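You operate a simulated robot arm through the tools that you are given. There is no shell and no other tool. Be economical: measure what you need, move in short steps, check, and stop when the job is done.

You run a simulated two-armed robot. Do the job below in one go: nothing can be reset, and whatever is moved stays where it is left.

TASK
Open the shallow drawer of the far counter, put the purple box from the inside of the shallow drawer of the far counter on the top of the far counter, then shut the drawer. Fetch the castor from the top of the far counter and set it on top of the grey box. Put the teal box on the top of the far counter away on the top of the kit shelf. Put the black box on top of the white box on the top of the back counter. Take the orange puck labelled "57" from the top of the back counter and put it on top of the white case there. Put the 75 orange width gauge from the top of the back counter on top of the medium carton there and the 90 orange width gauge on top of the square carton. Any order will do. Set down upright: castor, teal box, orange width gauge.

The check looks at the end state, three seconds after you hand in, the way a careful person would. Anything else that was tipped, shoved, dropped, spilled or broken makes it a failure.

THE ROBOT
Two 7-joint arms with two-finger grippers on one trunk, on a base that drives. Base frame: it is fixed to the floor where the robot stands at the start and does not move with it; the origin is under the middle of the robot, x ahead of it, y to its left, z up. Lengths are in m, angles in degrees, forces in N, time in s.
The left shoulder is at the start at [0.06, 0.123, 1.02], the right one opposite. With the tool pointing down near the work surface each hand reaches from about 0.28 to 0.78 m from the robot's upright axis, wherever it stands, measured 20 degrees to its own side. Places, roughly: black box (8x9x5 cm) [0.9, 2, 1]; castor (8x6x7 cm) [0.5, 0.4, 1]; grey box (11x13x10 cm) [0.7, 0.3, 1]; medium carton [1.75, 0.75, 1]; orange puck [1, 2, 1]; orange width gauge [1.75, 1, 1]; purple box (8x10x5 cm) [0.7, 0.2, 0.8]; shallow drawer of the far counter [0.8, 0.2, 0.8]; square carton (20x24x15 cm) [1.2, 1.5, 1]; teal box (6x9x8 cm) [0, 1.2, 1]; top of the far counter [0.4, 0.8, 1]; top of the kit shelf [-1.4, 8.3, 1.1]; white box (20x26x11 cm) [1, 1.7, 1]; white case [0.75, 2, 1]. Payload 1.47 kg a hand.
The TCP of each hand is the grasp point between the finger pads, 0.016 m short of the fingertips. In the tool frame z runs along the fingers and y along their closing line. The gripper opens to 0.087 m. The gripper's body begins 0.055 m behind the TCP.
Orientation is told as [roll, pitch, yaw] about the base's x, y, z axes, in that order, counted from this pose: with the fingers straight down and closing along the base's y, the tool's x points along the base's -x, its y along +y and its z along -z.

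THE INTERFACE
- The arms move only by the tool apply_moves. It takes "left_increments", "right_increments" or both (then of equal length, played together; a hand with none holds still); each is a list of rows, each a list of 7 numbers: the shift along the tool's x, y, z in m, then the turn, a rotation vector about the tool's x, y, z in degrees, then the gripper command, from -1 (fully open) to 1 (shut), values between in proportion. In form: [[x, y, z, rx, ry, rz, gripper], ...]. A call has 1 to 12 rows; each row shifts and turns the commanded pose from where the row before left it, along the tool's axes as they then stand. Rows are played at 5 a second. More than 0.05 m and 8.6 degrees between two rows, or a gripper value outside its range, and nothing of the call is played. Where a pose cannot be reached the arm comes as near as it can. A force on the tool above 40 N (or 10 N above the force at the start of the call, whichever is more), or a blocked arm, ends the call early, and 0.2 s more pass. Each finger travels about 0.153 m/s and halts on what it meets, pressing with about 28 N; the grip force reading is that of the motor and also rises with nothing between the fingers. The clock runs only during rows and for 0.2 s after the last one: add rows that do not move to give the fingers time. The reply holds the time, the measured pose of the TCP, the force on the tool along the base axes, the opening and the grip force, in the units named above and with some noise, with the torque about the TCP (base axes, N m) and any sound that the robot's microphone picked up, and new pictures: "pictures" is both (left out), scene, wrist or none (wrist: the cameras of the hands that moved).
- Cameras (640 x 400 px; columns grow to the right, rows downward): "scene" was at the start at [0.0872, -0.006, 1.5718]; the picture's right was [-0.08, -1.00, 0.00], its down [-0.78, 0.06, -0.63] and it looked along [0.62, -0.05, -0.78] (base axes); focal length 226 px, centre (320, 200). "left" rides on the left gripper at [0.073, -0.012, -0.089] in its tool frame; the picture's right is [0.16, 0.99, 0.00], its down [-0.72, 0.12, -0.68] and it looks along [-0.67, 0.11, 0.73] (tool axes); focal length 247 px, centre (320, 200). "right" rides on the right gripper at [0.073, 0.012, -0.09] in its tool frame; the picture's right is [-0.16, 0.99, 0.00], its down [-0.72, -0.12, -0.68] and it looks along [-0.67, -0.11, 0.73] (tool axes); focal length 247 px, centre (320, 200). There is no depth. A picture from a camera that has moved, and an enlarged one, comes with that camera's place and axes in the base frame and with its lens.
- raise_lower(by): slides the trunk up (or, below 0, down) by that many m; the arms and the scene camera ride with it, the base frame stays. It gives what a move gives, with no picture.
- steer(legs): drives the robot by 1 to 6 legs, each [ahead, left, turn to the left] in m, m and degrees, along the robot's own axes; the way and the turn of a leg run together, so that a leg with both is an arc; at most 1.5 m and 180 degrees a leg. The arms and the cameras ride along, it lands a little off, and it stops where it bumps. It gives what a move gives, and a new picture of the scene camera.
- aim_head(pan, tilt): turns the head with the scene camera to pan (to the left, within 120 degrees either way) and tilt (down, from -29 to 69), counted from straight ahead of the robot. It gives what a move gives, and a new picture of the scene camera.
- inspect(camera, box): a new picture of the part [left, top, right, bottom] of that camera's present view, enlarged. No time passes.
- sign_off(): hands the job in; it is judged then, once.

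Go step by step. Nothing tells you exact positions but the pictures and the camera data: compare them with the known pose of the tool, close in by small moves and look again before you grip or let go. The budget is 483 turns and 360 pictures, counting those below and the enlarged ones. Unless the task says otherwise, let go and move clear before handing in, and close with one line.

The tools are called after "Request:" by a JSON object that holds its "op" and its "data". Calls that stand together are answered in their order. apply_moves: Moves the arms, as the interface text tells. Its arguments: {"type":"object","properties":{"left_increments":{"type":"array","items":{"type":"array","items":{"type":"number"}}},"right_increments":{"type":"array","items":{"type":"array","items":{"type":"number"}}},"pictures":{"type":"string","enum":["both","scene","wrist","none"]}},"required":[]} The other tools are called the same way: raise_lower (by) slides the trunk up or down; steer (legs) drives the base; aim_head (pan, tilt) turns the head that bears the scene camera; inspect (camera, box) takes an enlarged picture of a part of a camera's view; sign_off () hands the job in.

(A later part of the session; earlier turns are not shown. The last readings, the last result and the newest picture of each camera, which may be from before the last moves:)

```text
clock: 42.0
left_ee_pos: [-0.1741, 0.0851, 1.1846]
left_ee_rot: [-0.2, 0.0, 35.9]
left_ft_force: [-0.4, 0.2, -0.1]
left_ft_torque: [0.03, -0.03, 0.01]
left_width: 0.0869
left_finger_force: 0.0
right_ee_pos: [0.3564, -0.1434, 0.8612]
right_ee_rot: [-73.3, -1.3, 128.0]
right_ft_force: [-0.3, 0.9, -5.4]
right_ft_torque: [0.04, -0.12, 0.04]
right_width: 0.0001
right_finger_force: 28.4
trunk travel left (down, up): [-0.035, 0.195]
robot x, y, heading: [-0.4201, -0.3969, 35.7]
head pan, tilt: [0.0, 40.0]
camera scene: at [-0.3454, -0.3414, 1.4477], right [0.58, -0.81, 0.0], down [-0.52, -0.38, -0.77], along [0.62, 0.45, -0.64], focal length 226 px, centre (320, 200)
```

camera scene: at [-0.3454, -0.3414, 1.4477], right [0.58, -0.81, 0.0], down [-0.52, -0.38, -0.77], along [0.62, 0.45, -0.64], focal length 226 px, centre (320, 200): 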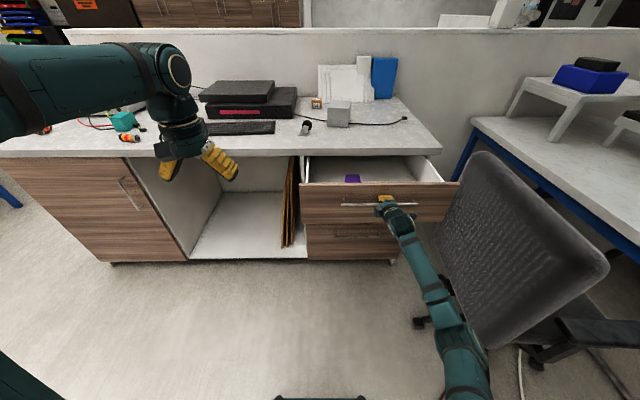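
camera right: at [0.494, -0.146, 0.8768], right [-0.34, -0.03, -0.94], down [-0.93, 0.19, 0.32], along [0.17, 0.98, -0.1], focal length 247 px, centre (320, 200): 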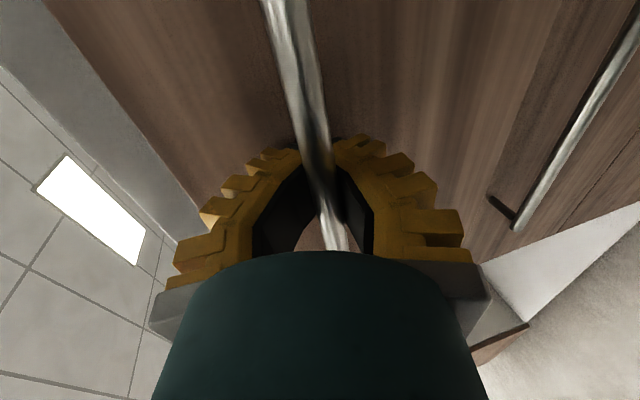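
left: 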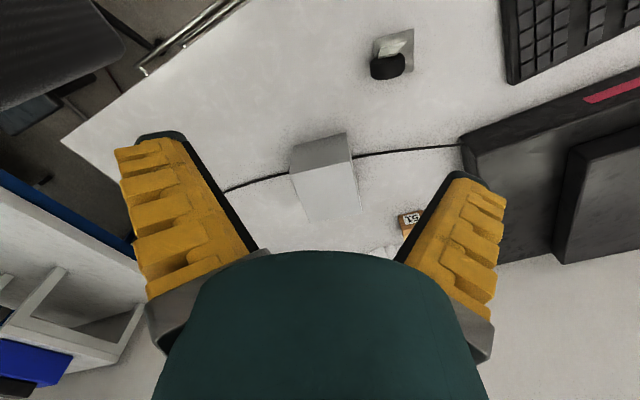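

Request:
{"op": "steer", "data": {"legs": [[-0.12, 0, 0]]}}

Request:
{"op": "inspect", "data": {"camera": "scene", "box": [270, 80, 470, 205]}}

```text
clock: 43.2
left_ee_pos: [-0.2657, 0.0155, 1.1849]
left_ee_rot: [-0.1, 0.1, 35.5]
left_ft_force: [0.7, -0.4, 0.7]
left_ft_torque: [-0.01, 0.0, 0.0]
left_width: 0.0869
left_finger_force: 0.1
right_ee_pos: [0.262, -0.2157, 0.8601]
right_ee_rot: [-73.2, -1.2, 127.7]
right_ft_force: [1.0, -0.9, -5.1]
right_ft_torque: [0.02, -0.05, 0.03]
right_width: 0.0
right_finger_force: 28.6
trunk travel left (down, up): [-0.035, 0.195]
robot x, y, heading: [-0.5136, -0.4664, 35.2]
head pan, tilt: [0.0, 40.0]
camera scene: at [-0.44, -0.41, 1.4478], right [0.58, -0.81, 0.0], down [-0.52, -0.37, -0.77], along [0.62, 0.45, -0.64], focal length 226 px, centre (320, 200)
```

scene: 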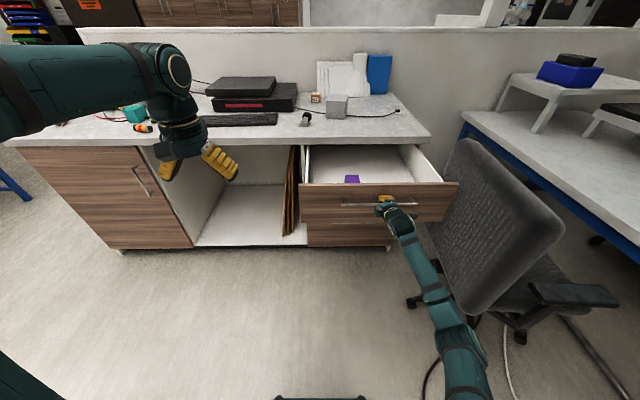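

```text
3.20 times, centred on (370, 142) of scene
camera zoom: at [-0.44, -0.41, 1.4478], right [0.58, -0.81, 0.0], down [-0.52, -0.37, -0.77], along [0.62, 0.45, -0.64], focal length 724 px, centre (160, 384)
```

zoom: 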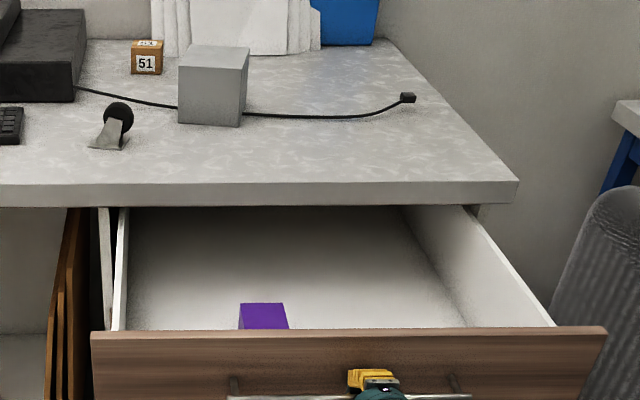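

Request:
{"op": "apply_moves", "data": {"right_increments": [[0, 0.004, 0, 0, 0, 0, -0.3], [0, 0, 0, 0, 0, 0, -0.3], [0, 0, 0, 0, 0, 0, -0.3], [0, 0, -0.02, 0, 0, 0, -0.3], [0, 0, -0.03, 0, 0, 0, -0.3], [0, 0, -0.03, 0, 0, 0, -0.3]], "pictures": "both"}}

```text
clock: 44.6
left_ee_pos: [-0.2659, 0.0152, 1.1828]
left_ee_rot: [-0.2, 0.0, 35.6]
left_ft_force: [0.0, -0.3, 1.0]
left_ft_torque: [0.02, 0.03, 0.01]
left_width: 0.0872
left_finger_force: 0.0
right_ee_pos: [0.1996, -0.2646, 0.8807]
right_ee_rot: [-73.3, -1.2, 127.9]
right_ft_force: [0.9, -0.2, -0.1]
right_ft_torque: [0.01, 0.01, 0.0]
right_width: 0.0612
right_finger_force: 3.5
trunk travel left (down, up): [-0.035, 0.195]
robot x, y, heading: [-0.5192, -0.4634, 35.8]
head pan, tilt: [0.0, 40.0]
camera scene: at [-0.4402, -0.4099, 1.4478], right [0.58, -0.81, 0.0], down [-0.52, -0.37, -0.77], along [0.62, 0.45, -0.64], focal length 226 px, centre (320, 200)
camera right: at [0.1745, -0.3771, 0.8946], right [-0.33, -0.03, -0.94], down [-0.93, 0.19, 0.32], along [0.16, 0.98, -0.09], focal length 247 px, centre (320, 200)
```

scene: 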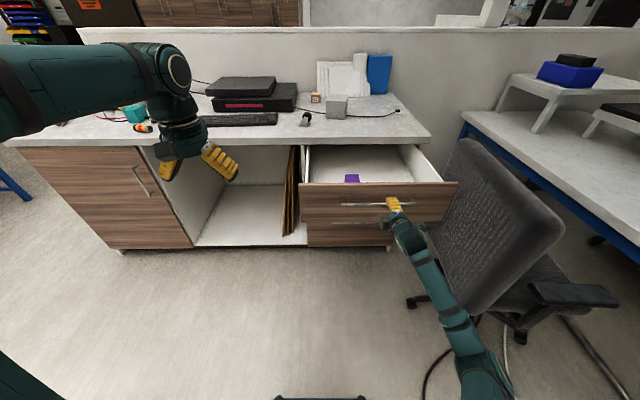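
right: 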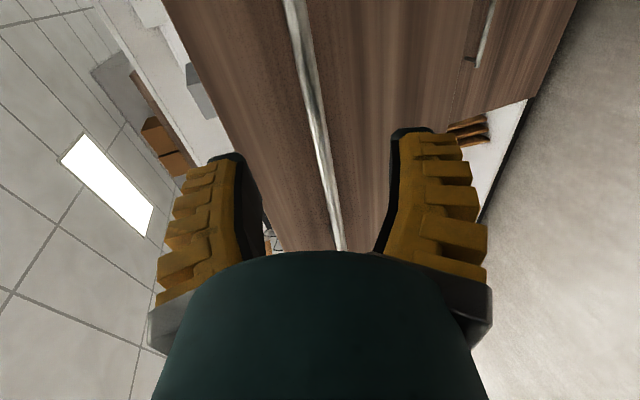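

Request:
{"op": "apply_moves", "data": {"right_increments": [[0, 0, -0.04, 0, 0, 0, -1], [0, -0.02, -0.03, 0, 0, 0, -1], [0, -0.04, 0, 0, 0, 0, -1], [0, -0.05, 0, 0, 0, 0, -1], [0, -0.05, 0, 0, 0, 0, -1], [0, -0.05, 0, 0, 0, 0, -1]], "pictures": "none"}}

Request:
{"op": "raise_lower", "data": {"by": 0.14}}

Request:
{"op": "apply_moves", "data": {"right_increments": [[0, 0, 0, -8, 0, 0, -1], [0, 0, 0, -8, 0, 0, -1], [0, 0, 0, -8, 0, 0, -1], [0, 0, 0, -8, 0, 0, -1], [0, 0, 0, -8, 0, 0, -1], [0, 0, 0, -8, 0, 0, -1], [0, 0, 0, -8, 0, 0, -1], [0, 0, 0, -8, 0, 0, -1], [0, 0, 0, -8, 0, 0, -1]], "pictures": "scene"}}

```text
clock: 46.0
left_ee_pos: [-0.2665, 0.0171, 1.1846]
left_ee_rot: [-0.1, 0.0, 35.5]
left_ft_force: [-0.1, -0.7, 0.4]
left_ft_torque: [-0.02, -0.01, 0.03]
left_width: 0.0871
left_finger_force: 0.1
right_ee_pos: [0.1991, -0.2728, 1.1018]
right_ee_rot: [-73.3, -1.2, 127.7]
right_ft_force: [0.0, -0.6, 0.4]
right_ft_torque: [0.02, 0.01, -0.03]
right_width: 0.087
right_finger_force: 0.0
trunk travel left (down, up): [-0.035, 0.195]
robot x, y, heading: [-0.5172, -0.4668, 35.3]
head pan, tilt: [0.0, 40.0]
```

```text
clock: 47.7
left_ee_pos: [-0.2644, 0.0163, 1.3245]
left_ee_rot: [-0.2, 0.0, 35.5]
left_ft_force: [0.5, 0.3, -0.6]
left_ft_torque: [0.0, 0.01, 0.03]
left_width: 0.0872
left_finger_force: 0.2
right_ee_pos: [0.1991, -0.2733, 1.2401]
right_ee_rot: [-73.3, -1.2, 127.7]
right_ft_force: [-0.7, -0.1, 0.6]
right_ft_torque: [0.01, -0.05, -0.02]
right_width: 0.0868
right_finger_force: 0.1
trunk travel left (down, up): [-0.175, 0.055]
robot x, y, heading: [-0.5195, -0.4609, 35.4]
head pan, tilt: [0.0, 40.0]
```

```text
clock: 49.7
left_ee_pos: [-0.2661, 0.0173, 1.3226]
left_ee_rot: [-0.3, 0.0, 35.4]
left_ft_force: [-0.4, 0.9, -0.3]
left_ft_torque: [-0.04, 0.01, 0.0]
left_width: 0.087
left_finger_force: 0.0
right_ee_pos: [0.1989, -0.272, 1.2389]
right_ee_rot: [-1.1, -1.2, 127.9]
right_ft_force: [0.6, 0.5, 0.6]
right_ft_torque: [-0.03, 0.05, 0.03]
right_width: 0.0869
right_finger_force: 0.0
trunk travel left (down, up): [-0.175, 0.055]
robot x, y, heading: [-0.5188, -0.4671, 35.5]
head pan, tilt: [0.0, 40.0]
camera scene: at [-0.4395, -0.4081, 1.5876], right [0.58, -0.81, 0.0], down [-0.52, -0.37, -0.77], along [0.62, 0.44, -0.64], focal length 226 px, centre (320, 200)
```

scene: 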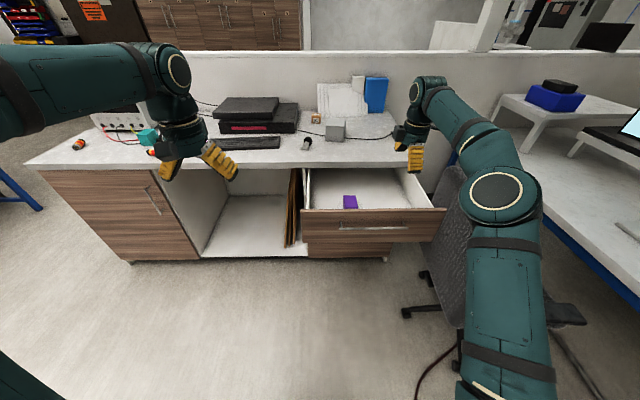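

Request:
{"op": "apply_moves", "data": {"right_increments": [[0, 0, 0, 0, 0, 7.7, -1], [0, 0, 0, 0, 0, 7.7, -1], [0, 0, 0, 0, 0, 7.7, -1], [0, 0, 0, 0, 0, 7.7, -1], [0, 0, 0, 0, 0, 7.7, -1], [0, 0, 0, 0, 0, 7.7, -1], [0, 0, 0, 0, 0, 7.7, -1], [0, 0, 0, 0, 0, 7.7, -1], [0, 0, 0, 0, 0, 7.7, -1], [0, 0, 0, 0, 0, 7.7, -1], [0, 0, 0, 0, 0, 7.7, -1], [0, 0, 0, 0, 0, 7.7, -1]], "pictures": "none"}}

Request:
{"op": "apply_moves", "data": {"right_increments": [[0.035, 0.02, 0, -1, 0, 0, -1], [0.035, 0.02, 0, 0, 0, 0, -1], [0.035, 0.02, 0, 0, 0, 0, -1], [0.035, 0, 0, 0, 0, 0, -1]], "pictures": "none"}}

Request:
{"op": "steer", "data": {"legs": [[0.3, 0, 0]]}}

Request:
{"op": "inspect", "data": {"camera": "right", "box": [0, 0, 640, 400]}}

```text
clock: 52.3
left_ee_pos: [-0.2668, 0.0168, 1.3226]
left_ee_rot: [-0.2, 0.0, 35.5]
left_ft_force: [0.0, -0.1, 0.3]
left_ft_torque: [-0.01, 0.03, -0.02]
left_width: 0.087
left_finger_force: 0.1
right_ee_pos: [0.1991, -0.2749, 1.2401]
right_ee_rot: [1.1, -1.3, 35.2]
right_ft_force: [-0.7, -1.0, 0.1]
right_ft_torque: [0.0, 0.0, 0.03]
right_width: 0.0868
right_finger_force: 0.1
trunk travel left (down, up): [-0.175, 0.055]
robot x, y, heading: [-0.5175, -0.4652, 35.3]
head pan, tilt: [0.0, 40.0]
```

```text
clock: 53.3
left_ee_pos: [-0.2664, 0.0149, 1.3239]
left_ee_rot: [-0.1, -0.2, 35.5]
left_ft_force: [-0.3, -0.6, 0.9]
left_ft_torque: [0.01, 0.01, -0.02]
left_width: 0.0871
left_finger_force: 0.1
right_ee_pos: [0.0532, -0.3042, 1.2406]
right_ee_rot: [2.3, -1.3, 35.3]
right_ft_force: [0.6, 0.9, 0.2]
right_ft_torque: [-0.01, -0.01, 0.02]
right_width: 0.0872
right_finger_force: 0.2
trunk travel left (down, up): [-0.175, 0.055]
robot x, y, heading: [-0.5212, -0.4664, 35.5]
head pan, tilt: [0.0, 40.0]
```

```text
clock: 55.4
left_ee_pos: [-0.012, 0.1864, 1.324]
left_ee_rot: [-0.1, 0.0, 34.8]
left_ft_force: [0.6, -0.1, -0.4]
left_ft_torque: [-0.03, 0.0, -0.01]
left_width: 0.0867
left_finger_force: 0.0
right_ee_pos: [0.304, -0.138, 1.2403]
right_ee_rot: [2.2, -1.2, 34.5]
right_ft_force: [-0.4, -0.6, 0.2]
right_ft_torque: [-0.01, 0.02, 0.0]
right_width: 0.087
right_finger_force: 0.1
trunk travel left (down, up): [-0.175, 0.055]
robot x, y, heading: [-0.2717, -0.2885, 34.9]
head pan, tilt: [0.0, 40.0]
camera scene: at [-0.1922, -0.2368, 1.5877], right [0.57, -0.82, 0.0], down [-0.53, -0.37, -0.77], along [0.63, 0.44, -0.64], focal length 226 px, centre (320, 200)
```

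scene: 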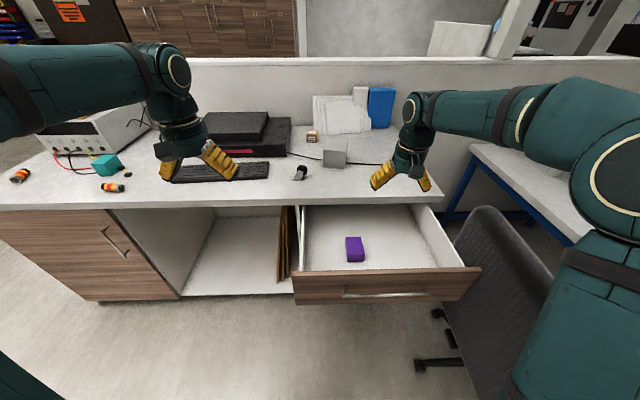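

```text
1.00 times, centred on (320, 200) of right (not enlarged: the box is as wide or as high as the picture)
camera zoom: at [0.2373, -0.1726, 1.33], right [-0.43, 0.9, 0.04], down [0.66, 0.28, 0.69], along [0.61, 0.33, -0.72], focal length 247 px, centre (320, 200)
```

zoom: 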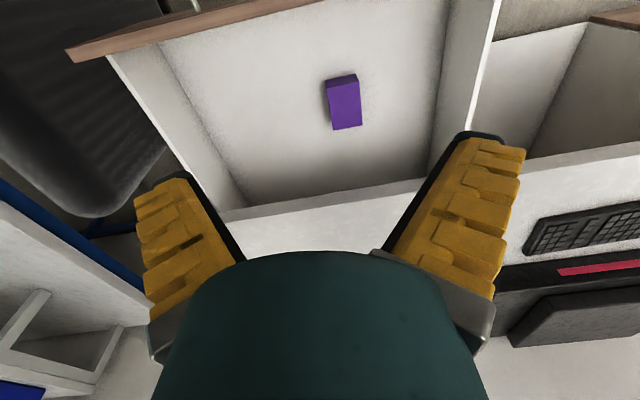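

Request:
{"op": "inspect", "data": {"camera": "scene", "box": [290, 200, 450, 300]}}

Request:
{"op": "inspect", "data": {"camera": "right", "box": [264, 50, 424, 150]}}

```text
4.00 times, centred on (370, 250) of scene
camera zoom: at [-0.1922, -0.2368, 1.5877], right [0.57, -0.82, 0.0], down [-0.53, -0.37, -0.77], along [0.63, 0.44, -0.64], focal length 904 px, centre (120, 0)
```

zoom: 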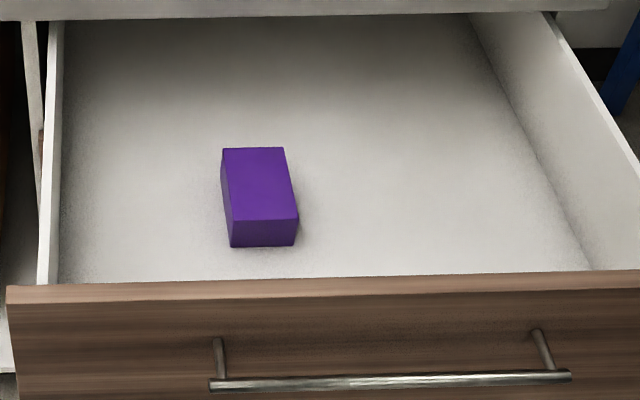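

```text
4.00 times, centred on (344, 100) of right
camera zoom: at [0.2373, -0.1726, 1.33], right [-0.43, 0.9, 0.04], down [0.66, 0.28, 0.69], along [0.61, 0.33, -0.72], focal length 988 px, centre (224, 600)
```

zoom: 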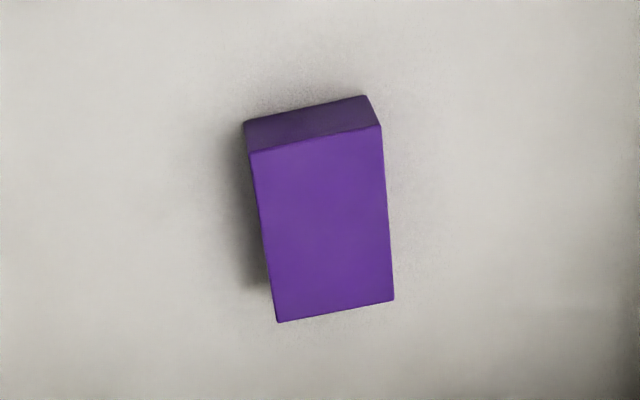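

Request:
{"op": "apply_moves", "data": {"right_increments": [[-0.04, 0.0125, 0, 2.2, 1.2, 0, -1], [-0.04, 0.0125, 0, 0, 0, 0, -1], [-0.04, 0.0125, 0, 0, 0, 0, -1], [-0.04, 0.0125, 0, 0, 0, 0, -1], [0, 0, 0.05, 0, 0, 0, -1], [0, 0, 0.05, 0, 0, 0, -1], [0, 0, 0.05, 0, 0, 0, -1], [0, 0, 0.05, 0, 0, 0, -1], [0, 0, 0.05, 0, 0, 0, -1], [0, 0, 0.05, 0, 0, 0, -1]], "pictures": "both"}}

```text
clock: 57.6
left_ee_pos: [-0.0121, 0.1866, 1.3237]
left_ee_rot: [-0.3, 0.0, 34.8]
left_ft_force: [0.4, 0.2, -0.3]
left_ft_torque: [0.01, 0.03, 0.0]
left_width: 0.0873
left_finger_force: 0.0
right_ee_pos: [0.4003, -0.0083, 0.9356]
right_ee_rot: [0.0, -0.2, 34.5]
right_ft_force: [0.8, 0.0, -0.2]
right_ft_torque: [0.03, 0.0, 0.02]
right_width: 0.0869
right_finger_force: 0.1
right hand out of reach, approached as far as the arm can: row 4
trunk travel left (down, up): [-0.175, 0.055]
robot x, y, heading: [-0.2715, -0.2916, 34.6]
head pan, tilt: [0.0, 40.0]
camera scene: at [-0.1917, -0.2366, 1.5876], right [0.57, -0.82, 0.0], down [-0.53, -0.37, -0.77], along [0.63, 0.44, -0.64], focal length 226 px, centre (320, 200)
camera right: at [0.3345, -0.0399, 1.0263], right [-0.43, 0.9, 0.0], down [0.66, 0.31, 0.68], along [0.61, 0.29, -0.73], focal length 247 px, centre (320, 200)
```

scene: 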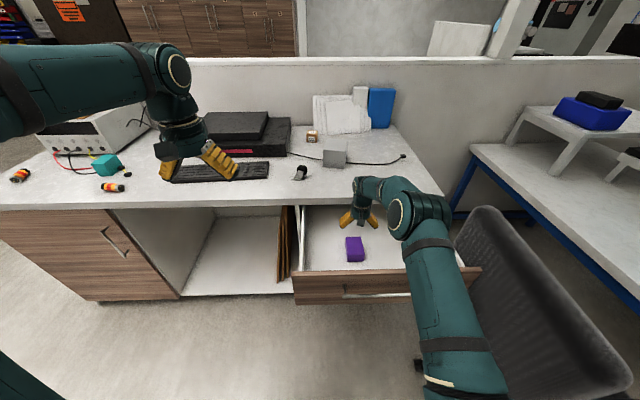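
right: 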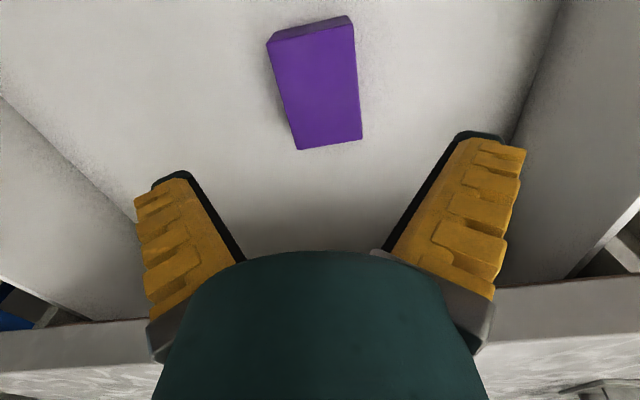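

Request:
{"op": "apply_moves", "data": {"right_increments": [[-0.009, -0.001, 0.04, 0, 0, 0, -1], [0, 0, 0.05, 0, 0, 0, -1], [0, 0, 0.03, 0, 0, 0, -1], [0, 0, 0.02, 0, 0, 0, -1]], "pictures": "both"}}

```text
clock: 58.6
left_ee_pos: [-0.0139, 0.1858, 1.324]
left_ee_rot: [-0.1, 0.1, 34.8]
left_ft_force: [0.0, -0.2, 0.4]
left_ft_torque: [-0.01, 0.01, -0.01]
left_width: 0.087
left_finger_force: 0.0
right_ee_pos: [0.4095, -0.0031, 0.7985]
right_ee_rot: [0.2, 0.0, 34.5]
right_ft_force: [0.4, -0.3, -0.5]
right_ft_torque: [-0.01, 0.03, -0.01]
right_width: 0.0872
right_finger_force: 0.0
trunk travel left (down, up): [-0.175, 0.055]
robot x, y, heading: [-0.2682, -0.2924, 34.8]
head pan, tilt: [0.0, 40.0]
camera scene: at [-0.1924, -0.2371, 1.5877], right [0.57, -0.82, 0.0], down [-0.53, -0.37, -0.77], along [0.63, 0.44, -0.64], focal length 226 px, centre (320, 200)
camera right: at [0.3441, -0.0357, 0.8881], right [-0.43, 0.9, 0.0], down [0.66, 0.31, 0.68], along [0.61, 0.29, -0.73], focal length 247 px, centre (320, 200)
```

scene: 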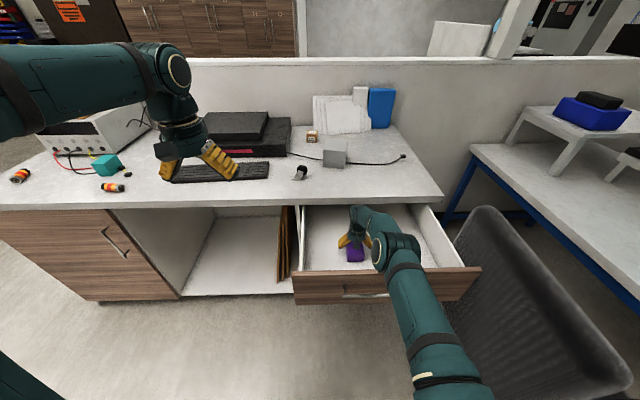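
right: 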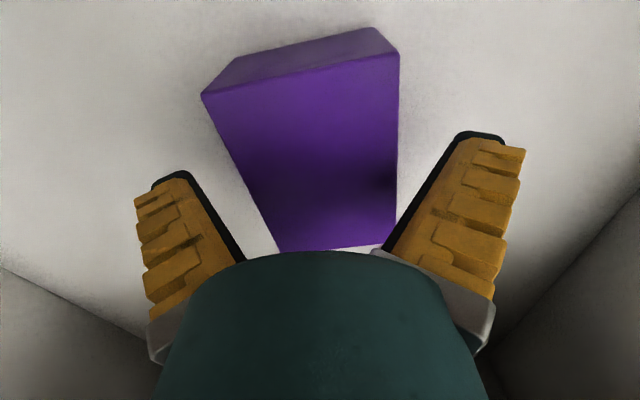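

Request:
{"op": "apply_moves", "data": {"right_increments": [[0, 0, 0.015, 0, 0, 0, -1], [0, 0, 0.007, 0, 0, 0, -1], [0, 0, 0, 0, 0, 0, 1], [0, 0, 0, 0, 0, 0, 1], [0, 0, 0, 0, 0, 0, 1]], "pictures": "wrist"}}

```text
clock: 59.8
left_ee_pos: [-0.0132, 0.1851, 1.3245]
left_ee_rot: [-0.2, 0.0, 34.8]
left_ft_force: [-0.3, 0.4, -0.1]
left_ft_torque: [0.03, -0.01, 0.03]
left_width: 0.087
left_finger_force: 0.0
right_ee_pos: [0.4081, -0.0042, 0.778]
right_ee_rot: [0.1, 0.0, 34.5]
right_ft_force: [1.0, 0.4, 4.4]
right_ft_torque: [-0.02, -0.04, 0.06]
right_width: 0.0773
right_finger_force: 28.2
trunk travel left (down, up): [-0.175, 0.055]
robot x, y, heading: [-0.2733, -0.2914, 34.7]
head pan, tilt: [0.0, 40.0]
camera right: at [0.3421, -0.0361, 0.8686], right [-0.43, 0.9, 0.0], down [0.66, 0.31, 0.68], along [0.62, 0.29, -0.73], focal length 247 px, centre (320, 200)
```

right: 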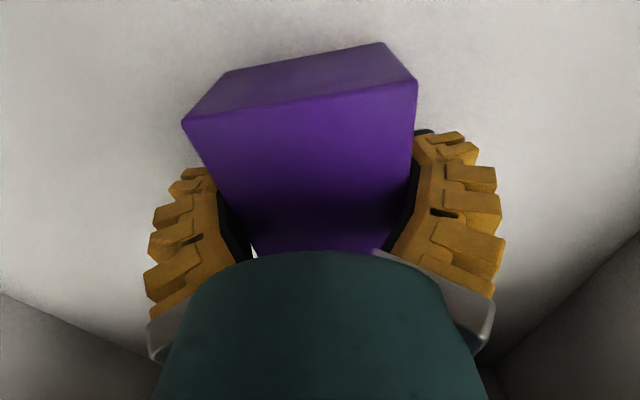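

Request:
{"op": "apply_moves", "data": {"right_increments": [[0, 0, -0.01, 0, 0, 0, 1], [0, 0, -0.03, 0, 0, 0, 1], [0, 0, -0.05, 0, 0, 0, 1], [0, 0, -0.05, 0, 0, 0, 1], [0, 0, -0.05, 0, 0, 0, 1], [0, 0, -0.05, 0, 0, 0, 1], [0.02, -0.01, -0.045, 0, 0, 0, 1], [0.02, -0.01, -0.045, 0, 0, 0, 1], [0.02, -0.01, -0.045, 0, 0, 0, 1], [0.02, -0.01, -0.045, 0, 0, 0, 1], [0.03, -0.02, 0, 0, 0, 0, 1], [0.03, -0.02, 0, 0, 0, 0, 1]], "pictures": "both"}}

```text
refused: row 7 steps farther than a row can; nothing moved
```

Request:
{"op": "apply_moves", "data": {"right_increments": [[0, 0, -0.01, 0, 0, 0, 1], [0, 0, -0.03, 0, 0, 0, 1], [0, 0, -0.05, 0, 0, 0, 1], [0, 0, -0.05, 0, 0, 0, 1], [0, 0, -0.05, 0, 0, 0, 1], [0, 0, -0.05, 0, 0, 0, 1], [0.02, -0.01, -0.04, 0, 0, 0, 1], [0.02, -0.01, -0.04, 0, 0, 0, 1], [0.02, -0.01, -0.04, 0, 0, 0, 1], [0.02, -0.01, -0.04, 0, 0, 0, 1], [0.03, -0.02, -0.02, 0, 0, 0, 1], [0.03, -0.02, 0, 0, 0, 0, 1]], "pictures": "both"}}

```text
clock: 62.4
left_ee_pos: [-0.0129, 0.1843, 1.3243]
left_ee_rot: [-0.1, -0.1, 34.8]
left_ft_force: [-0.3, -0.5, -0.3]
left_ft_torque: [0.02, -0.03, -0.01]
left_width: 0.0869
left_finger_force: 0.1
right_ee_pos: [0.337, -0.1514, 1.1996]
right_ee_rot: [0.1, 0.0, 34.5]
right_ft_force: [0.1, -0.6, -1.7]
right_ft_torque: [0.02, -0.02, 0.0]
right_width: 0.0774
right_finger_force: 28.5
trunk travel left (down, up): [-0.175, 0.055]
robot x, y, heading: [-0.2677, -0.2923, 34.8]
head pan, tilt: [0.0, 40.0]
camera scene: at [-0.1932, -0.2383, 1.5878], right [0.57, -0.82, 0.0], down [-0.53, -0.37, -0.77], along [0.63, 0.44, -0.64], focal length 226 px, centre (320, 200)
camera right: at [0.2716, -0.1834, 1.2891], right [-0.43, 0.9, 0.0], down [0.66, 0.31, 0.68], along [0.61, 0.29, -0.73], focal length 247 px, centre (320, 200)
```

scene: 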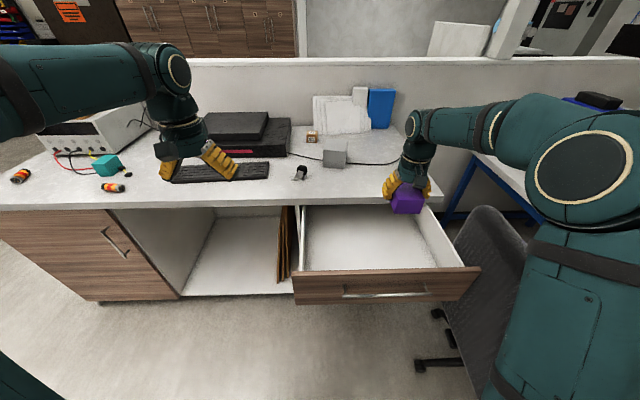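
right: 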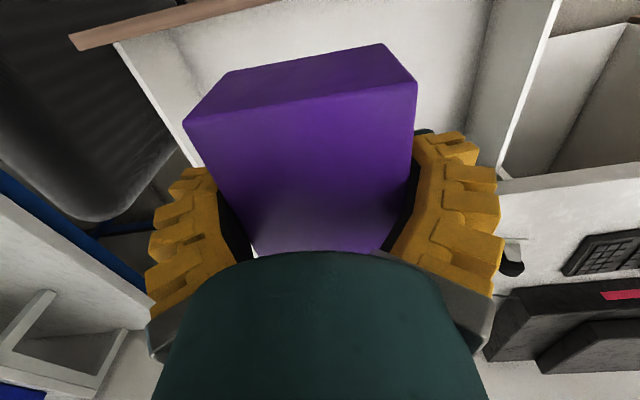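

Request:
{"op": "steer", "data": {"legs": [[-0.15, 0, 0]]}}

Request:
{"op": "apply_moves", "data": {"left_increments": [[0, -0.03, 0.035, 0, 0, 0, 1], [0, -0.03, 0.035, 0, 0, 0, 1], [0, -0.03, 0.035, 0, 0, 0, 1], [0, -0.03, 0.035, 0, 0, 0, 1], [0, -0.03, 0.035, 0, 0, 0, 1], [0, -0.03, 0.035, 0, 0, 0, 1], [0, -0.03, 0.035, 0, -7.5, 0, 1], [0, -0.03, 0, 0, -7.5, 0, 1], [0, -0.02, 0, 0, -7.5, 0, 1], [0, 0, 0, 0, -7.5, 0, 1], [0, 0, 0, 0, -7.5, 0, 1], [0, 0, 0, 0, -7.5, 0, 1]], "pictures": "both"}}

```text
clock: 63.8
left_ee_pos: [-0.137, 0.099, 1.3241]
left_ee_rot: [-0.2, -0.1, 34.7]
left_ft_force: [-0.4, -0.2, -0.3]
left_ft_torque: [0.02, -0.02, -0.01]
left_width: 0.0869
left_finger_force: 0.0
right_ee_pos: [0.2143, -0.2379, 1.1999]
right_ee_rot: [0.1, 0.0, 34.5]
right_ft_force: [0.1, -0.9, -2.0]
right_ft_torque: [0.05, -0.02, -0.03]
right_width: 0.0772
right_finger_force: 28.1
trunk travel left (down, up): [-0.175, 0.055]
robot x, y, heading: [-0.3976, -0.3774, 34.7]
head pan, tilt: [0.0, 40.0]
camera scene: at [-0.3173, -0.3237, 1.5878], right [0.57, -0.82, 0.0], down [-0.53, -0.37, -0.77], along [0.63, 0.44, -0.64], focal length 226 px, centre (320, 200)
```

scene: 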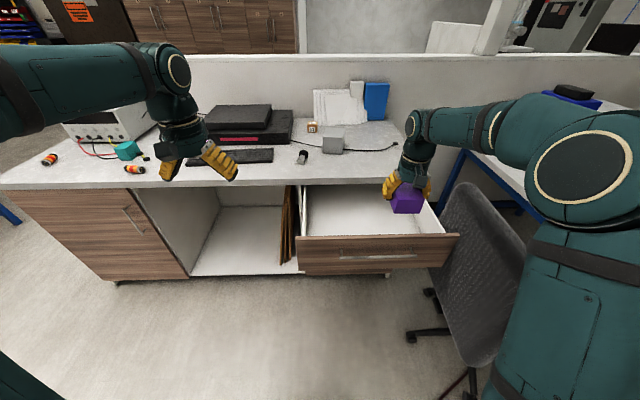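

```text
clock: 66.4
left_ee_pos: [0.0108, -0.1094, 1.0805]
left_ee_rot: [-1.1, -44.8, 36.2]
left_ft_force: [0.2, 0.4, -1.4]
left_ft_torque: [0.01, 0.0, -0.03]
left_width: 0.0
left_finger_force: 28.3
right_ee_pos: [0.2147, -0.2382, 1.1991]
right_ee_rot: [0.1, -0.1, 34.5]
right_ft_force: [-0.1, -0.4, -2.0]
right_ft_torque: [0.0, 0.01, 0.01]
right_width: 0.0769
right_finger_force: 28.1
trunk travel left (down, up): [-0.175, 0.055]
robot x, y, heading: [-0.3997, -0.3786, 34.8]
head pan, tilt: [0.0, 40.0]
camera scene: at [-0.3165, -0.3228, 1.5877], right [0.57, -0.82, 0.0], down [-0.53, -0.37, -0.77], along [0.63, 0.44, -0.64], focal length 226 px, centre (320, 200)
camera left: at [-0.0757, -0.1842, 1.0928], right [-0.66, 0.74, -0.13], down [-0.05, 0.13, 0.99], along [0.75, 0.66, -0.05], focal length 247 px, centre (320, 200)
```

scene: 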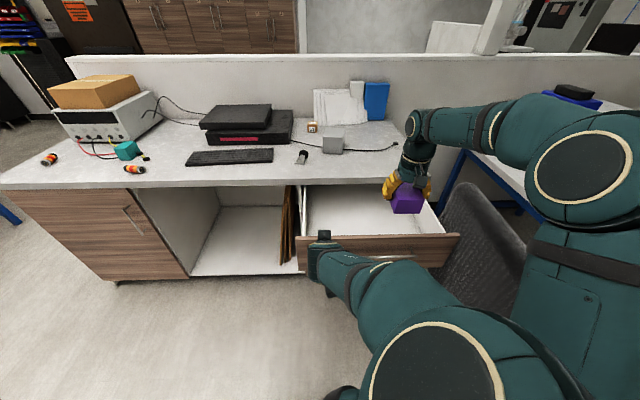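
left: 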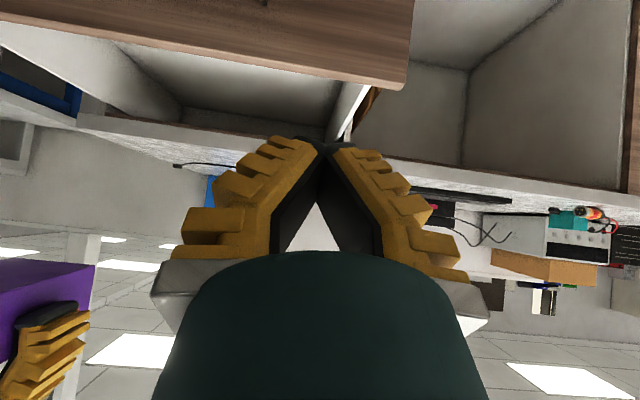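

Request:
{"op": "apply_moves", "data": {"left_increments": [[0.035, 0, 0.035, 0, 0, 0, 1], [0.035, 0, 0.035, 0, 0, 0, 1], [0.035, 0, 0.035, 0, 0, 0, 1], [0.035, 0, 0.035, 0, 0, 0, 1], [0.01, 0, 0.01, 0, 0, 0, 1]], "pictures": "none"}}

Request:
{"op": "steer", "data": {"legs": [[0.3, 0, 0]]}}

Request:
{"op": "inspect", "data": {"camera": "left", "box": [0, 0, 640, 400]}}

```text
clock: 67.6
left_ee_pos: [0.0126, -0.1181, 0.8687]
left_ee_rot: [0.0, -45.0, 34.8]
left_ft_force: [0.1, -0.9, 0.0]
left_ft_torque: [0.02, 0.02, 0.04]
left_width: 0.0
left_finger_force: 28.3
right_ee_pos: [0.2144, -0.2363, 1.1995]
right_ee_rot: [0.1, -0.2, 34.8]
right_ft_force: [0.0, -0.4, -2.2]
right_ft_torque: [0.01, -0.01, 0.01]
right_width: 0.0768
right_finger_force: 28.1
trunk travel left (down, up): [-0.175, 0.055]
robot x, y, heading: [-0.3975, -0.3769, 34.8]
head pan, tilt: [0.0, 40.0]
```

```text
clock: 69.6
left_ee_pos: [0.2543, 0.047, 0.8694]
left_ee_rot: [-0.2, -45.0, 34.7]
left_ft_force: [-0.2, 0.3, -0.3]
left_ft_torque: [0.0, 0.0, 0.0]
left_width: 0.0
left_finger_force: 28.0
right_ee_pos: [0.4553, -0.0719, 1.1968]
right_ee_rot: [0.1, 0.0, 34.4]
right_ft_force: [0.3, 0.6, -2.4]
right_ft_torque: [0.02, 0.01, 0.01]
right_width: 0.0764
right_finger_force: 28.1
trunk travel left (down, up): [-0.175, 0.055]
robot x, y, heading: [-0.1549, -0.2089, 34.8]
head pan, tilt: [0.0, 40.0]
camera scene: at [-0.0754, -0.1569, 1.5876], right [0.57, -0.82, 0.0], down [-0.53, -0.37, -0.77], along [0.63, 0.43, -0.64], focal length 226 px, centre (320, 200)
```

scene: 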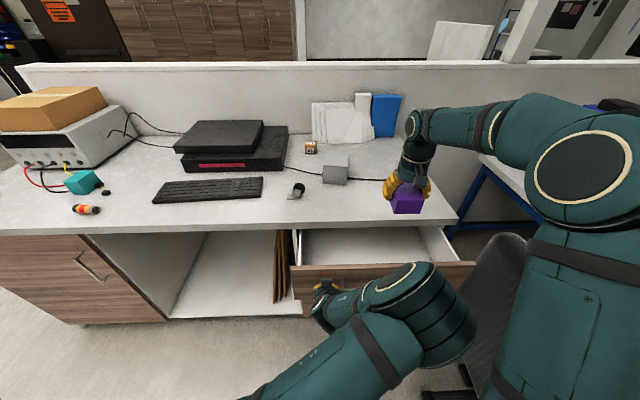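

```text
1.00 times, centred on (320, 200) of left (not enlarged: the box is as wide or as high as the picture)
camera zoom: at [0.1666, -0.027, 0.8809], right [-0.65, 0.75, -0.11], down [-0.04, 0.12, 0.99], along [0.76, 0.65, -0.04], focal length 247 px, centre (320, 200)
```

zoom: 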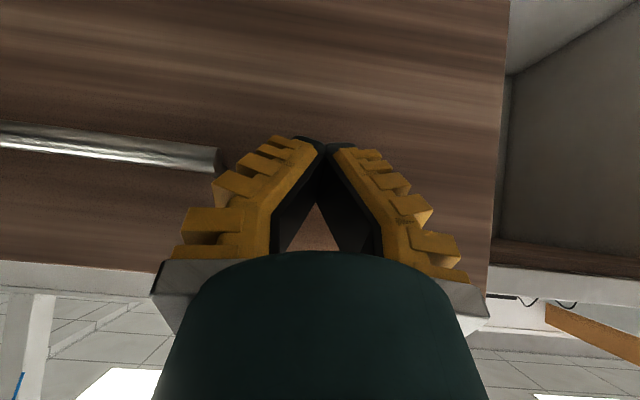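

Request:
{"op": "steer", "data": {"legs": [[0.2, 0, 0]]}}

Request:
{"op": "inspect", "data": {"camera": "left", "box": [0, 0, 640, 400]}}

```text
clock: 71.2
left_ee_pos: [0.4166, 0.1605, 0.8685]
left_ee_rot: [-0.2, -45.0, 34.8]
left_ft_force: [0.1, 0.4, 0.1]
left_ft_torque: [0.01, 0.02, 0.05]
left_width: 0.0
left_finger_force: 28.2
right_ee_pos: [0.619, 0.04, 1.1983]
right_ee_rot: [0.1, 0.0, 34.5]
right_ft_force: [-0.9, -0.9, -2.1]
right_ft_torque: [-0.02, 0.0, 0.0]
right_width: 0.076
right_finger_force: 28.1
trunk travel left (down, up): [-0.175, 0.055]
robot x, y, heading: [0.0035, -0.0985, 34.4]
head pan, tilt: [0.0, 40.0]
camera scene: at [0.0877, -0.0443, 1.5876], right [0.57, -0.82, 0.0], down [-0.53, -0.37, -0.77], along [0.63, 0.43, -0.64], focal length 226 px, centre (320, 200)
```

scene: 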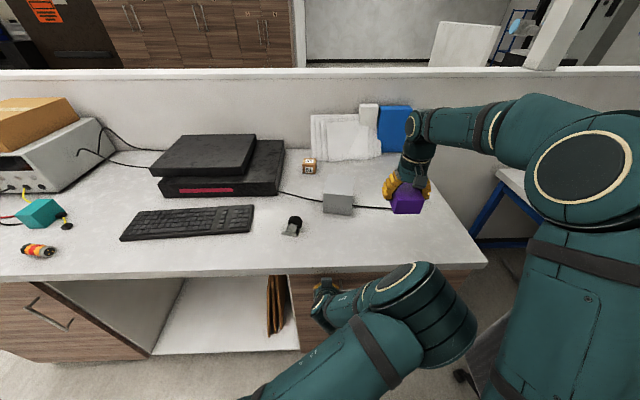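

```text
1.00 times, centred on (320, 200) of left (not enlarged: the box is as wide or as high as the picture)
camera zoom: at [0.3297, 0.0856, 0.8809], right [-0.65, 0.75, -0.11], down [-0.04, 0.12, 0.99], along [0.76, 0.65, -0.04], focal length 247 px, centre (320, 200)
```

zoom: 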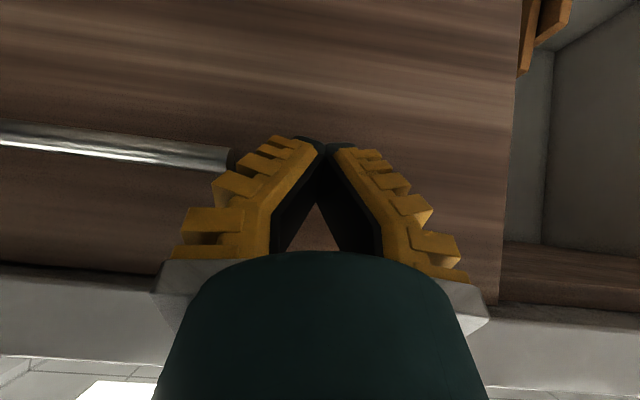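

Request:
{"op": "apply_moves", "data": {"left_increments": [[-0.007, 0, 0.007, 0, 0, 0, 1], [-0.007, 0, 0.007, 0, 0, 0, 1], [-0.007, 0, 0.007, 0, 0, 0, 1], [-0.007, 0, 0.007, 0, 0, 0, 1], [-0.007, 0, 0.007, 0, 0, 0, 1], [-0.007, 0, 0.007, 0, 0, 0, 1]], "pictures": "both"}}

```text
clock: 71.9
left_ee_pos: [0.4313, 0.1684, 0.8668]
left_ee_rot: [0.1, -44.1, 34.3]
left_ft_force: [-16.4, -15.5, 13.9]
left_ft_torque: [0.33, -0.2, 0.24]
left_width: 0.006
left_finger_force: 26.7
right_ee_pos: [0.6144, 0.0389, 1.2001]
right_ee_rot: [0.1, -0.1, 34.4]
right_ft_force: [0.8, 0.6, -2.2]
right_ft_torque: [-0.01, 0.02, 0.02]
right_width: 0.0763
right_finger_force: 27.9
trunk travel left (down, up): [-0.175, 0.055]
robot x, y, heading: [0.0034, -0.0988, 34.5]
head pan, tilt: [0.0, 40.0]
stopped in row 3 (left hand): the force on the tool passed its limit at 53 N (the readings are from after the stop); the commanded pose is now the measured one
camera scene: at [0.0841, -0.0469, 1.5881], right [0.57, -0.82, 0.0], down [-0.53, -0.36, -0.77], along [0.63, 0.44, -0.64], focal length 226 px, centre (320, 200)
camera left: at [0.3435, 0.0948, 0.8802], right [-0.65, 0.75, -0.11], down [-0.03, 0.12, 0.99], along [0.76, 0.65, -0.06], focal length 247 px, centre (320, 200)
```

scene: 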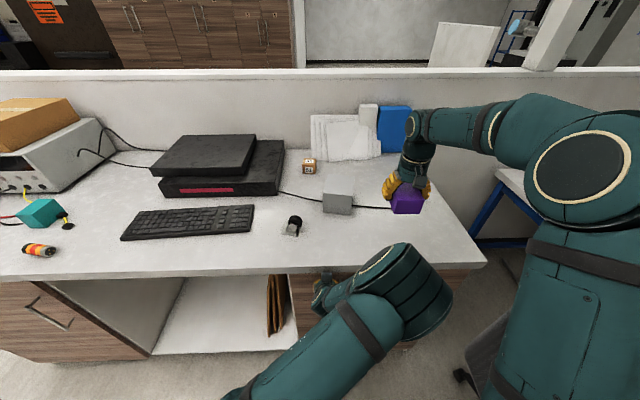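
left: 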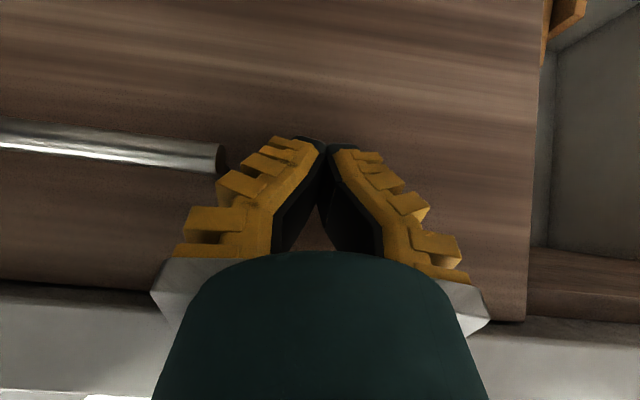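

Request:
{"op": "apply_moves", "data": {"left_increments": [[0.014, 0, -0.014, 0, 0, 0, 1], [0.035, 0, -0.035, 0, 0, 0, 1], [0.035, 0, -0.035, 0, 0, 0, 1], [0, 0, -0.05, 0, 0, 0, 1], [0, 0, -0.05, 0, 0, 0, 1], [-0.02, 0, -0.04, 0, 0, 0, 1], [-0.035, 0, -0.035, 0, 0, 0, 1], [-0.035, 0, -0.035, 0, 0, 0, 1], [-0.035, 0, -0.035, 0, 0, 0, 1]], "right_increments": [[0, 0, 0, 0, 0, 0, 1], [0, 0, 0, 0, 0, 0, 1], [-0.02, -0.02, 0, 0, 0, 0, 1], [-0.02, -0.02, 0, 0, 0, 0, 1], [-0.017, -0.016, 0, 0, 0, 0, 1], [0, 0, 0.04, 0, 0, 0, 1], [0, 0, 0.04, 0, 0, 0, 1], [0, 0, 0.04, 0, 0, 0, 1], [0, 0, 0.03, 0, 0, 0, 1]], "pictures": "both"}}

```text
clock: 73.9
left_ee_pos: [0.2911, 0.1, 1.0249]
left_ee_rot: [18.6, -41.1, 29.6]
left_ft_force: [-0.3, 0.0, 0.1]
left_ft_torque: [0.04, 0.01, -0.01]
left_width: 0.0003
left_finger_force: 27.4
left hand out of reach, approached as far as the arm can: row 5, 6, 7
right_ee_pos: [0.6962, 0.0263, 1.0682]
right_ee_rot: [0.0, -0.1, 34.4]
right_ft_force: [-0.3, -0.8, -1.7]
right_ft_torque: [0.02, 0.03, -0.02]
right_width: 0.076
right_finger_force: 27.8
trunk travel left (down, up): [-0.175, 0.055]
robot x, y, heading: [0.0057, -0.0977, 34.5]
head pan, tilt: [0.0, 40.0]
stopped in row 9 (left hand): the arm was blocked; the commanded pose is now the measured one
camera scene: at [0.0857, -0.0459, 1.5878], right [0.57, -0.82, 0.0], down [-0.53, -0.36, -0.77], along [0.63, 0.44, -0.64], focal length 226 px, centre (320, 200)
camera right: at [0.6293, -0.0042, 1.1578], right [-0.43, 0.9, 0.0], down [0.66, 0.31, 0.68], along [0.62, 0.29, -0.73], focal length 247 px, centre (320, 200)
camera left: at [0.2166, 0.0139, 1.0387], right [-0.75, 0.65, 0.13], down [0.14, -0.04, 0.99], along [0.65, 0.76, -0.06], focal length 247 px, centre (320, 200)
```

scene: 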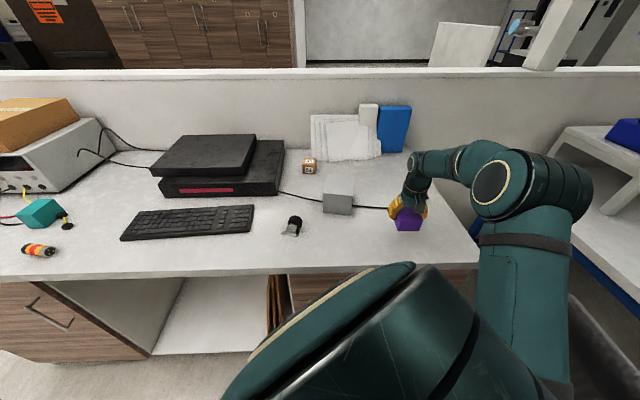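
right: 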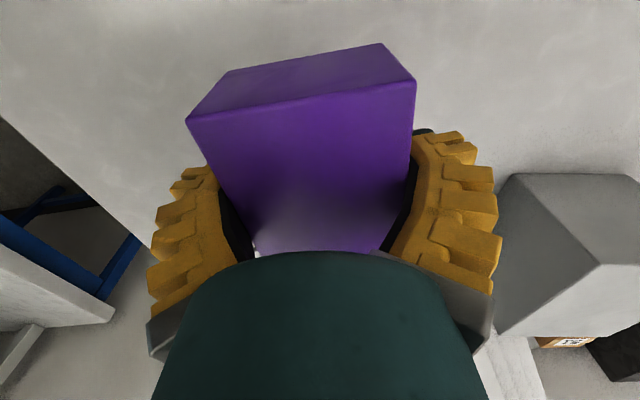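
left: 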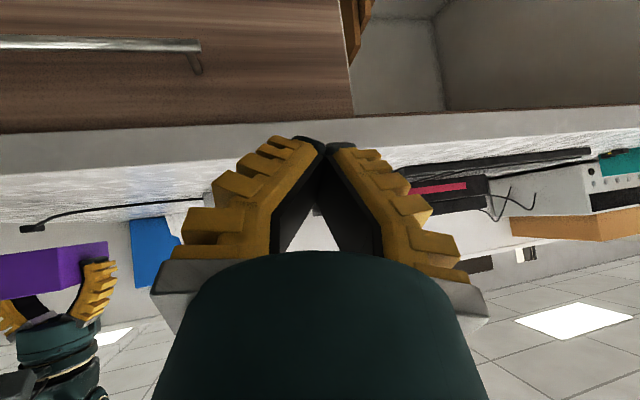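

Request:
{"op": "apply_moves", "data": {"right_increments": [[0, 0, 0.03, 0, 0, 0, 1], [0, 0, 0.015, 0, 0, 0, 1], [0, 0, 0.006, 0, 0, 0, 1], [0, 0, 0.006, 0, 0, 0, 1], [0, 0, 0.006, 0, 0, 0, 1]], "pictures": "wrist"}}

```text
clock: 75.1
left_ee_pos: [0.2909, 0.1018, 1.0249]
left_ee_rot: [18.5, -41.2, 29.6]
left_ft_force: [-0.6, 0.1, -0.1]
left_ft_torque: [0.0, 0.0, -0.03]
left_width: 0.0001
left_finger_force: 28.0
right_ee_pos: [0.6971, 0.0285, 1.0056]
right_ee_rot: [0.0, 0.0, 34.5]
right_ft_force: [0.2, 0.3, -2.3]
right_ft_torque: [0.01, 0.04, -0.01]
right_width: 0.076
right_finger_force: 27.8
trunk travel left (down, up): [-0.175, 0.055]
robot x, y, heading: [0.0099, -0.0979, 34.3]
head pan, tilt: [0.0, 40.0]
camera right: at [0.6307, -0.0031, 1.0959], right [-0.43, 0.9, 0.0], down [0.66, 0.31, 0.68], along [0.61, 0.29, -0.73], focal length 247 px, centre (320, 200)
```

right: 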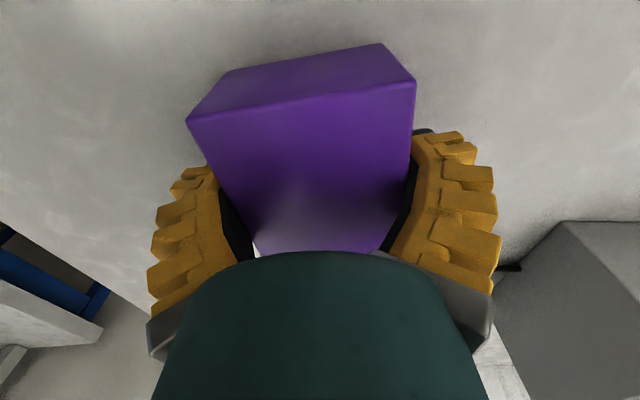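

Request:
{"op": "apply_moves", "data": {"right_increments": [[0, 0, 0.004, 0, 0, 0, 1], [0, 0, 0.004, 0, 0, 0, 1], [0, 0, 0.004, 0, 0, 0, 1]], "pictures": "none"}}

```text
clock: 75.9
left_ee_pos: [0.2898, 0.1004, 1.0251]
left_ee_rot: [18.3, -41.3, 29.6]
left_ft_force: [1.1, -0.3, 0.2]
left_ft_torque: [0.01, 0.02, 0.01]
left_width: 0.0
left_finger_force: 28.6
right_ee_pos: [0.6958, 0.0283, 0.9978]
right_ee_rot: [-0.1, -0.7, 34.5]
right_ft_force: [6.6, -1.3, 35.8]
right_ft_torque: [-0.04, -0.02, 0.12]
right_width: 0.077
right_finger_force: 28.2
trunk travel left (down, up): [-0.175, 0.055]
robot x, y, heading: [0.0089, -0.1035, 34.4]
head pan, tilt: [0.0, 40.0]
```

Request:
{"op": "apply_moves", "data": {"right_increments": [[0, 0, -0.004, 0, 0, 0, 1], [0, 0, 0, 0, 0, 0, -1], [0, 0, 0, 0, 0, 0, -1], [0, 0, 0, 0, 0, 0, -1], [0, 0, -0.03, 0, 0, 0, -1], [0, 0, -0.05, 0, 0, 0, -1], [0, 0, -0.05, 0, 0, 0, -1], [0, 0, -0.05, 0, 0, 0, -1], [0, 0, -0.05, 0, 0, 0, -1]], "pictures": "both"}}

```text
clock: 77.9
left_ee_pos: [0.2915, 0.1014, 1.0255]
left_ee_rot: [18.4, -41.1, 29.6]
left_ft_force: [-0.4, 1.2, 1.0]
left_ft_torque: [-0.01, -0.03, 0.0]
left_width: 0.0
left_finger_force: 28.1
right_ee_pos: [0.6924, 0.0273, 1.2311]
right_ee_rot: [0.0, -0.1, 34.5]
right_ft_force: [0.4, -0.2, 0.0]
right_ft_torque: [0.04, -0.01, -0.04]
right_width: 0.0871
right_finger_force: 0.0
trunk travel left (down, up): [-0.175, 0.055]
robot x, y, heading: [0.007, -0.0975, 34.5]
head pan, tilt: [0.0, 40.0]
camera scene: at [0.0858, -0.0453, 1.5878], right [0.57, -0.82, 0.0], down [-0.53, -0.36, -0.77], along [0.63, 0.43, -0.64], focal length 226 px, centre (320, 200)
camera right: at [0.6268, -0.0033, 1.3211], right [-0.43, 0.9, 0.0], down [0.66, 0.31, 0.68], along [0.61, 0.29, -0.73], focal length 247 px, centre (320, 200)
```

scene: 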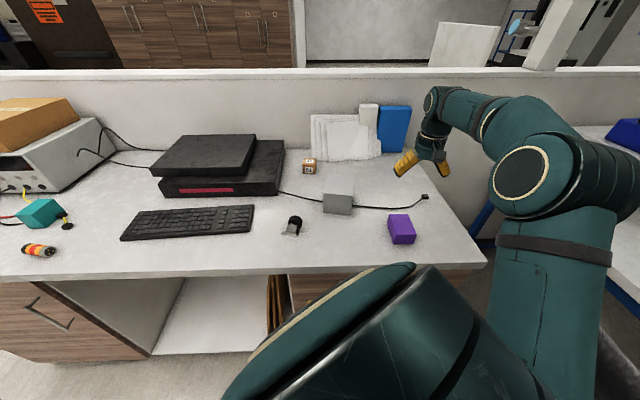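
right: 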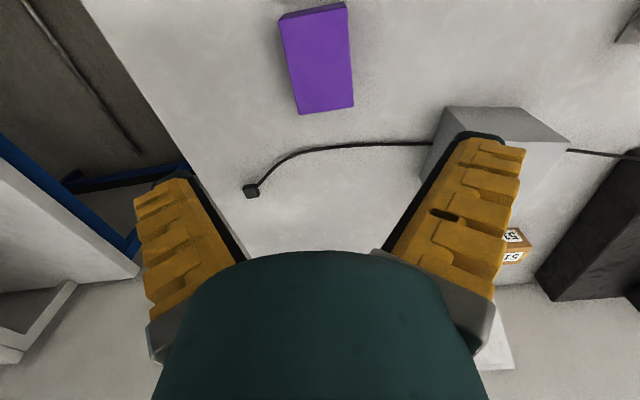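

Request:
{"op": "inspect", "data": {"camera": "scene", "box": [260, 180, 380, 255]}}

```text
5.33 times, centred on (320, 218) of scene
camera zoom: at [0.0858, -0.0453, 1.5878], right [0.57, -0.82, 0.0], down [-0.53, -0.36, -0.77], along [0.63, 0.43, -0.64], focal length 1206 px, centre (320, 107)
```

zoom: 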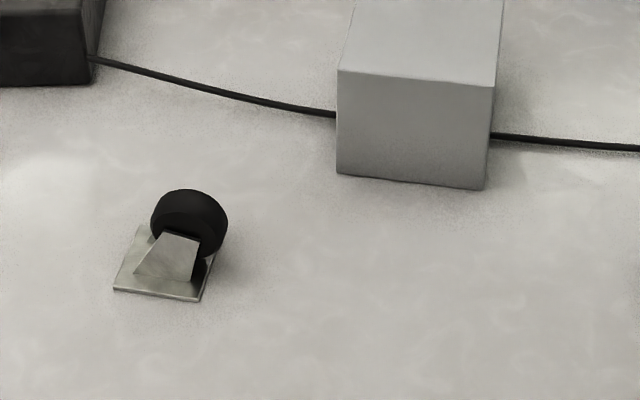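

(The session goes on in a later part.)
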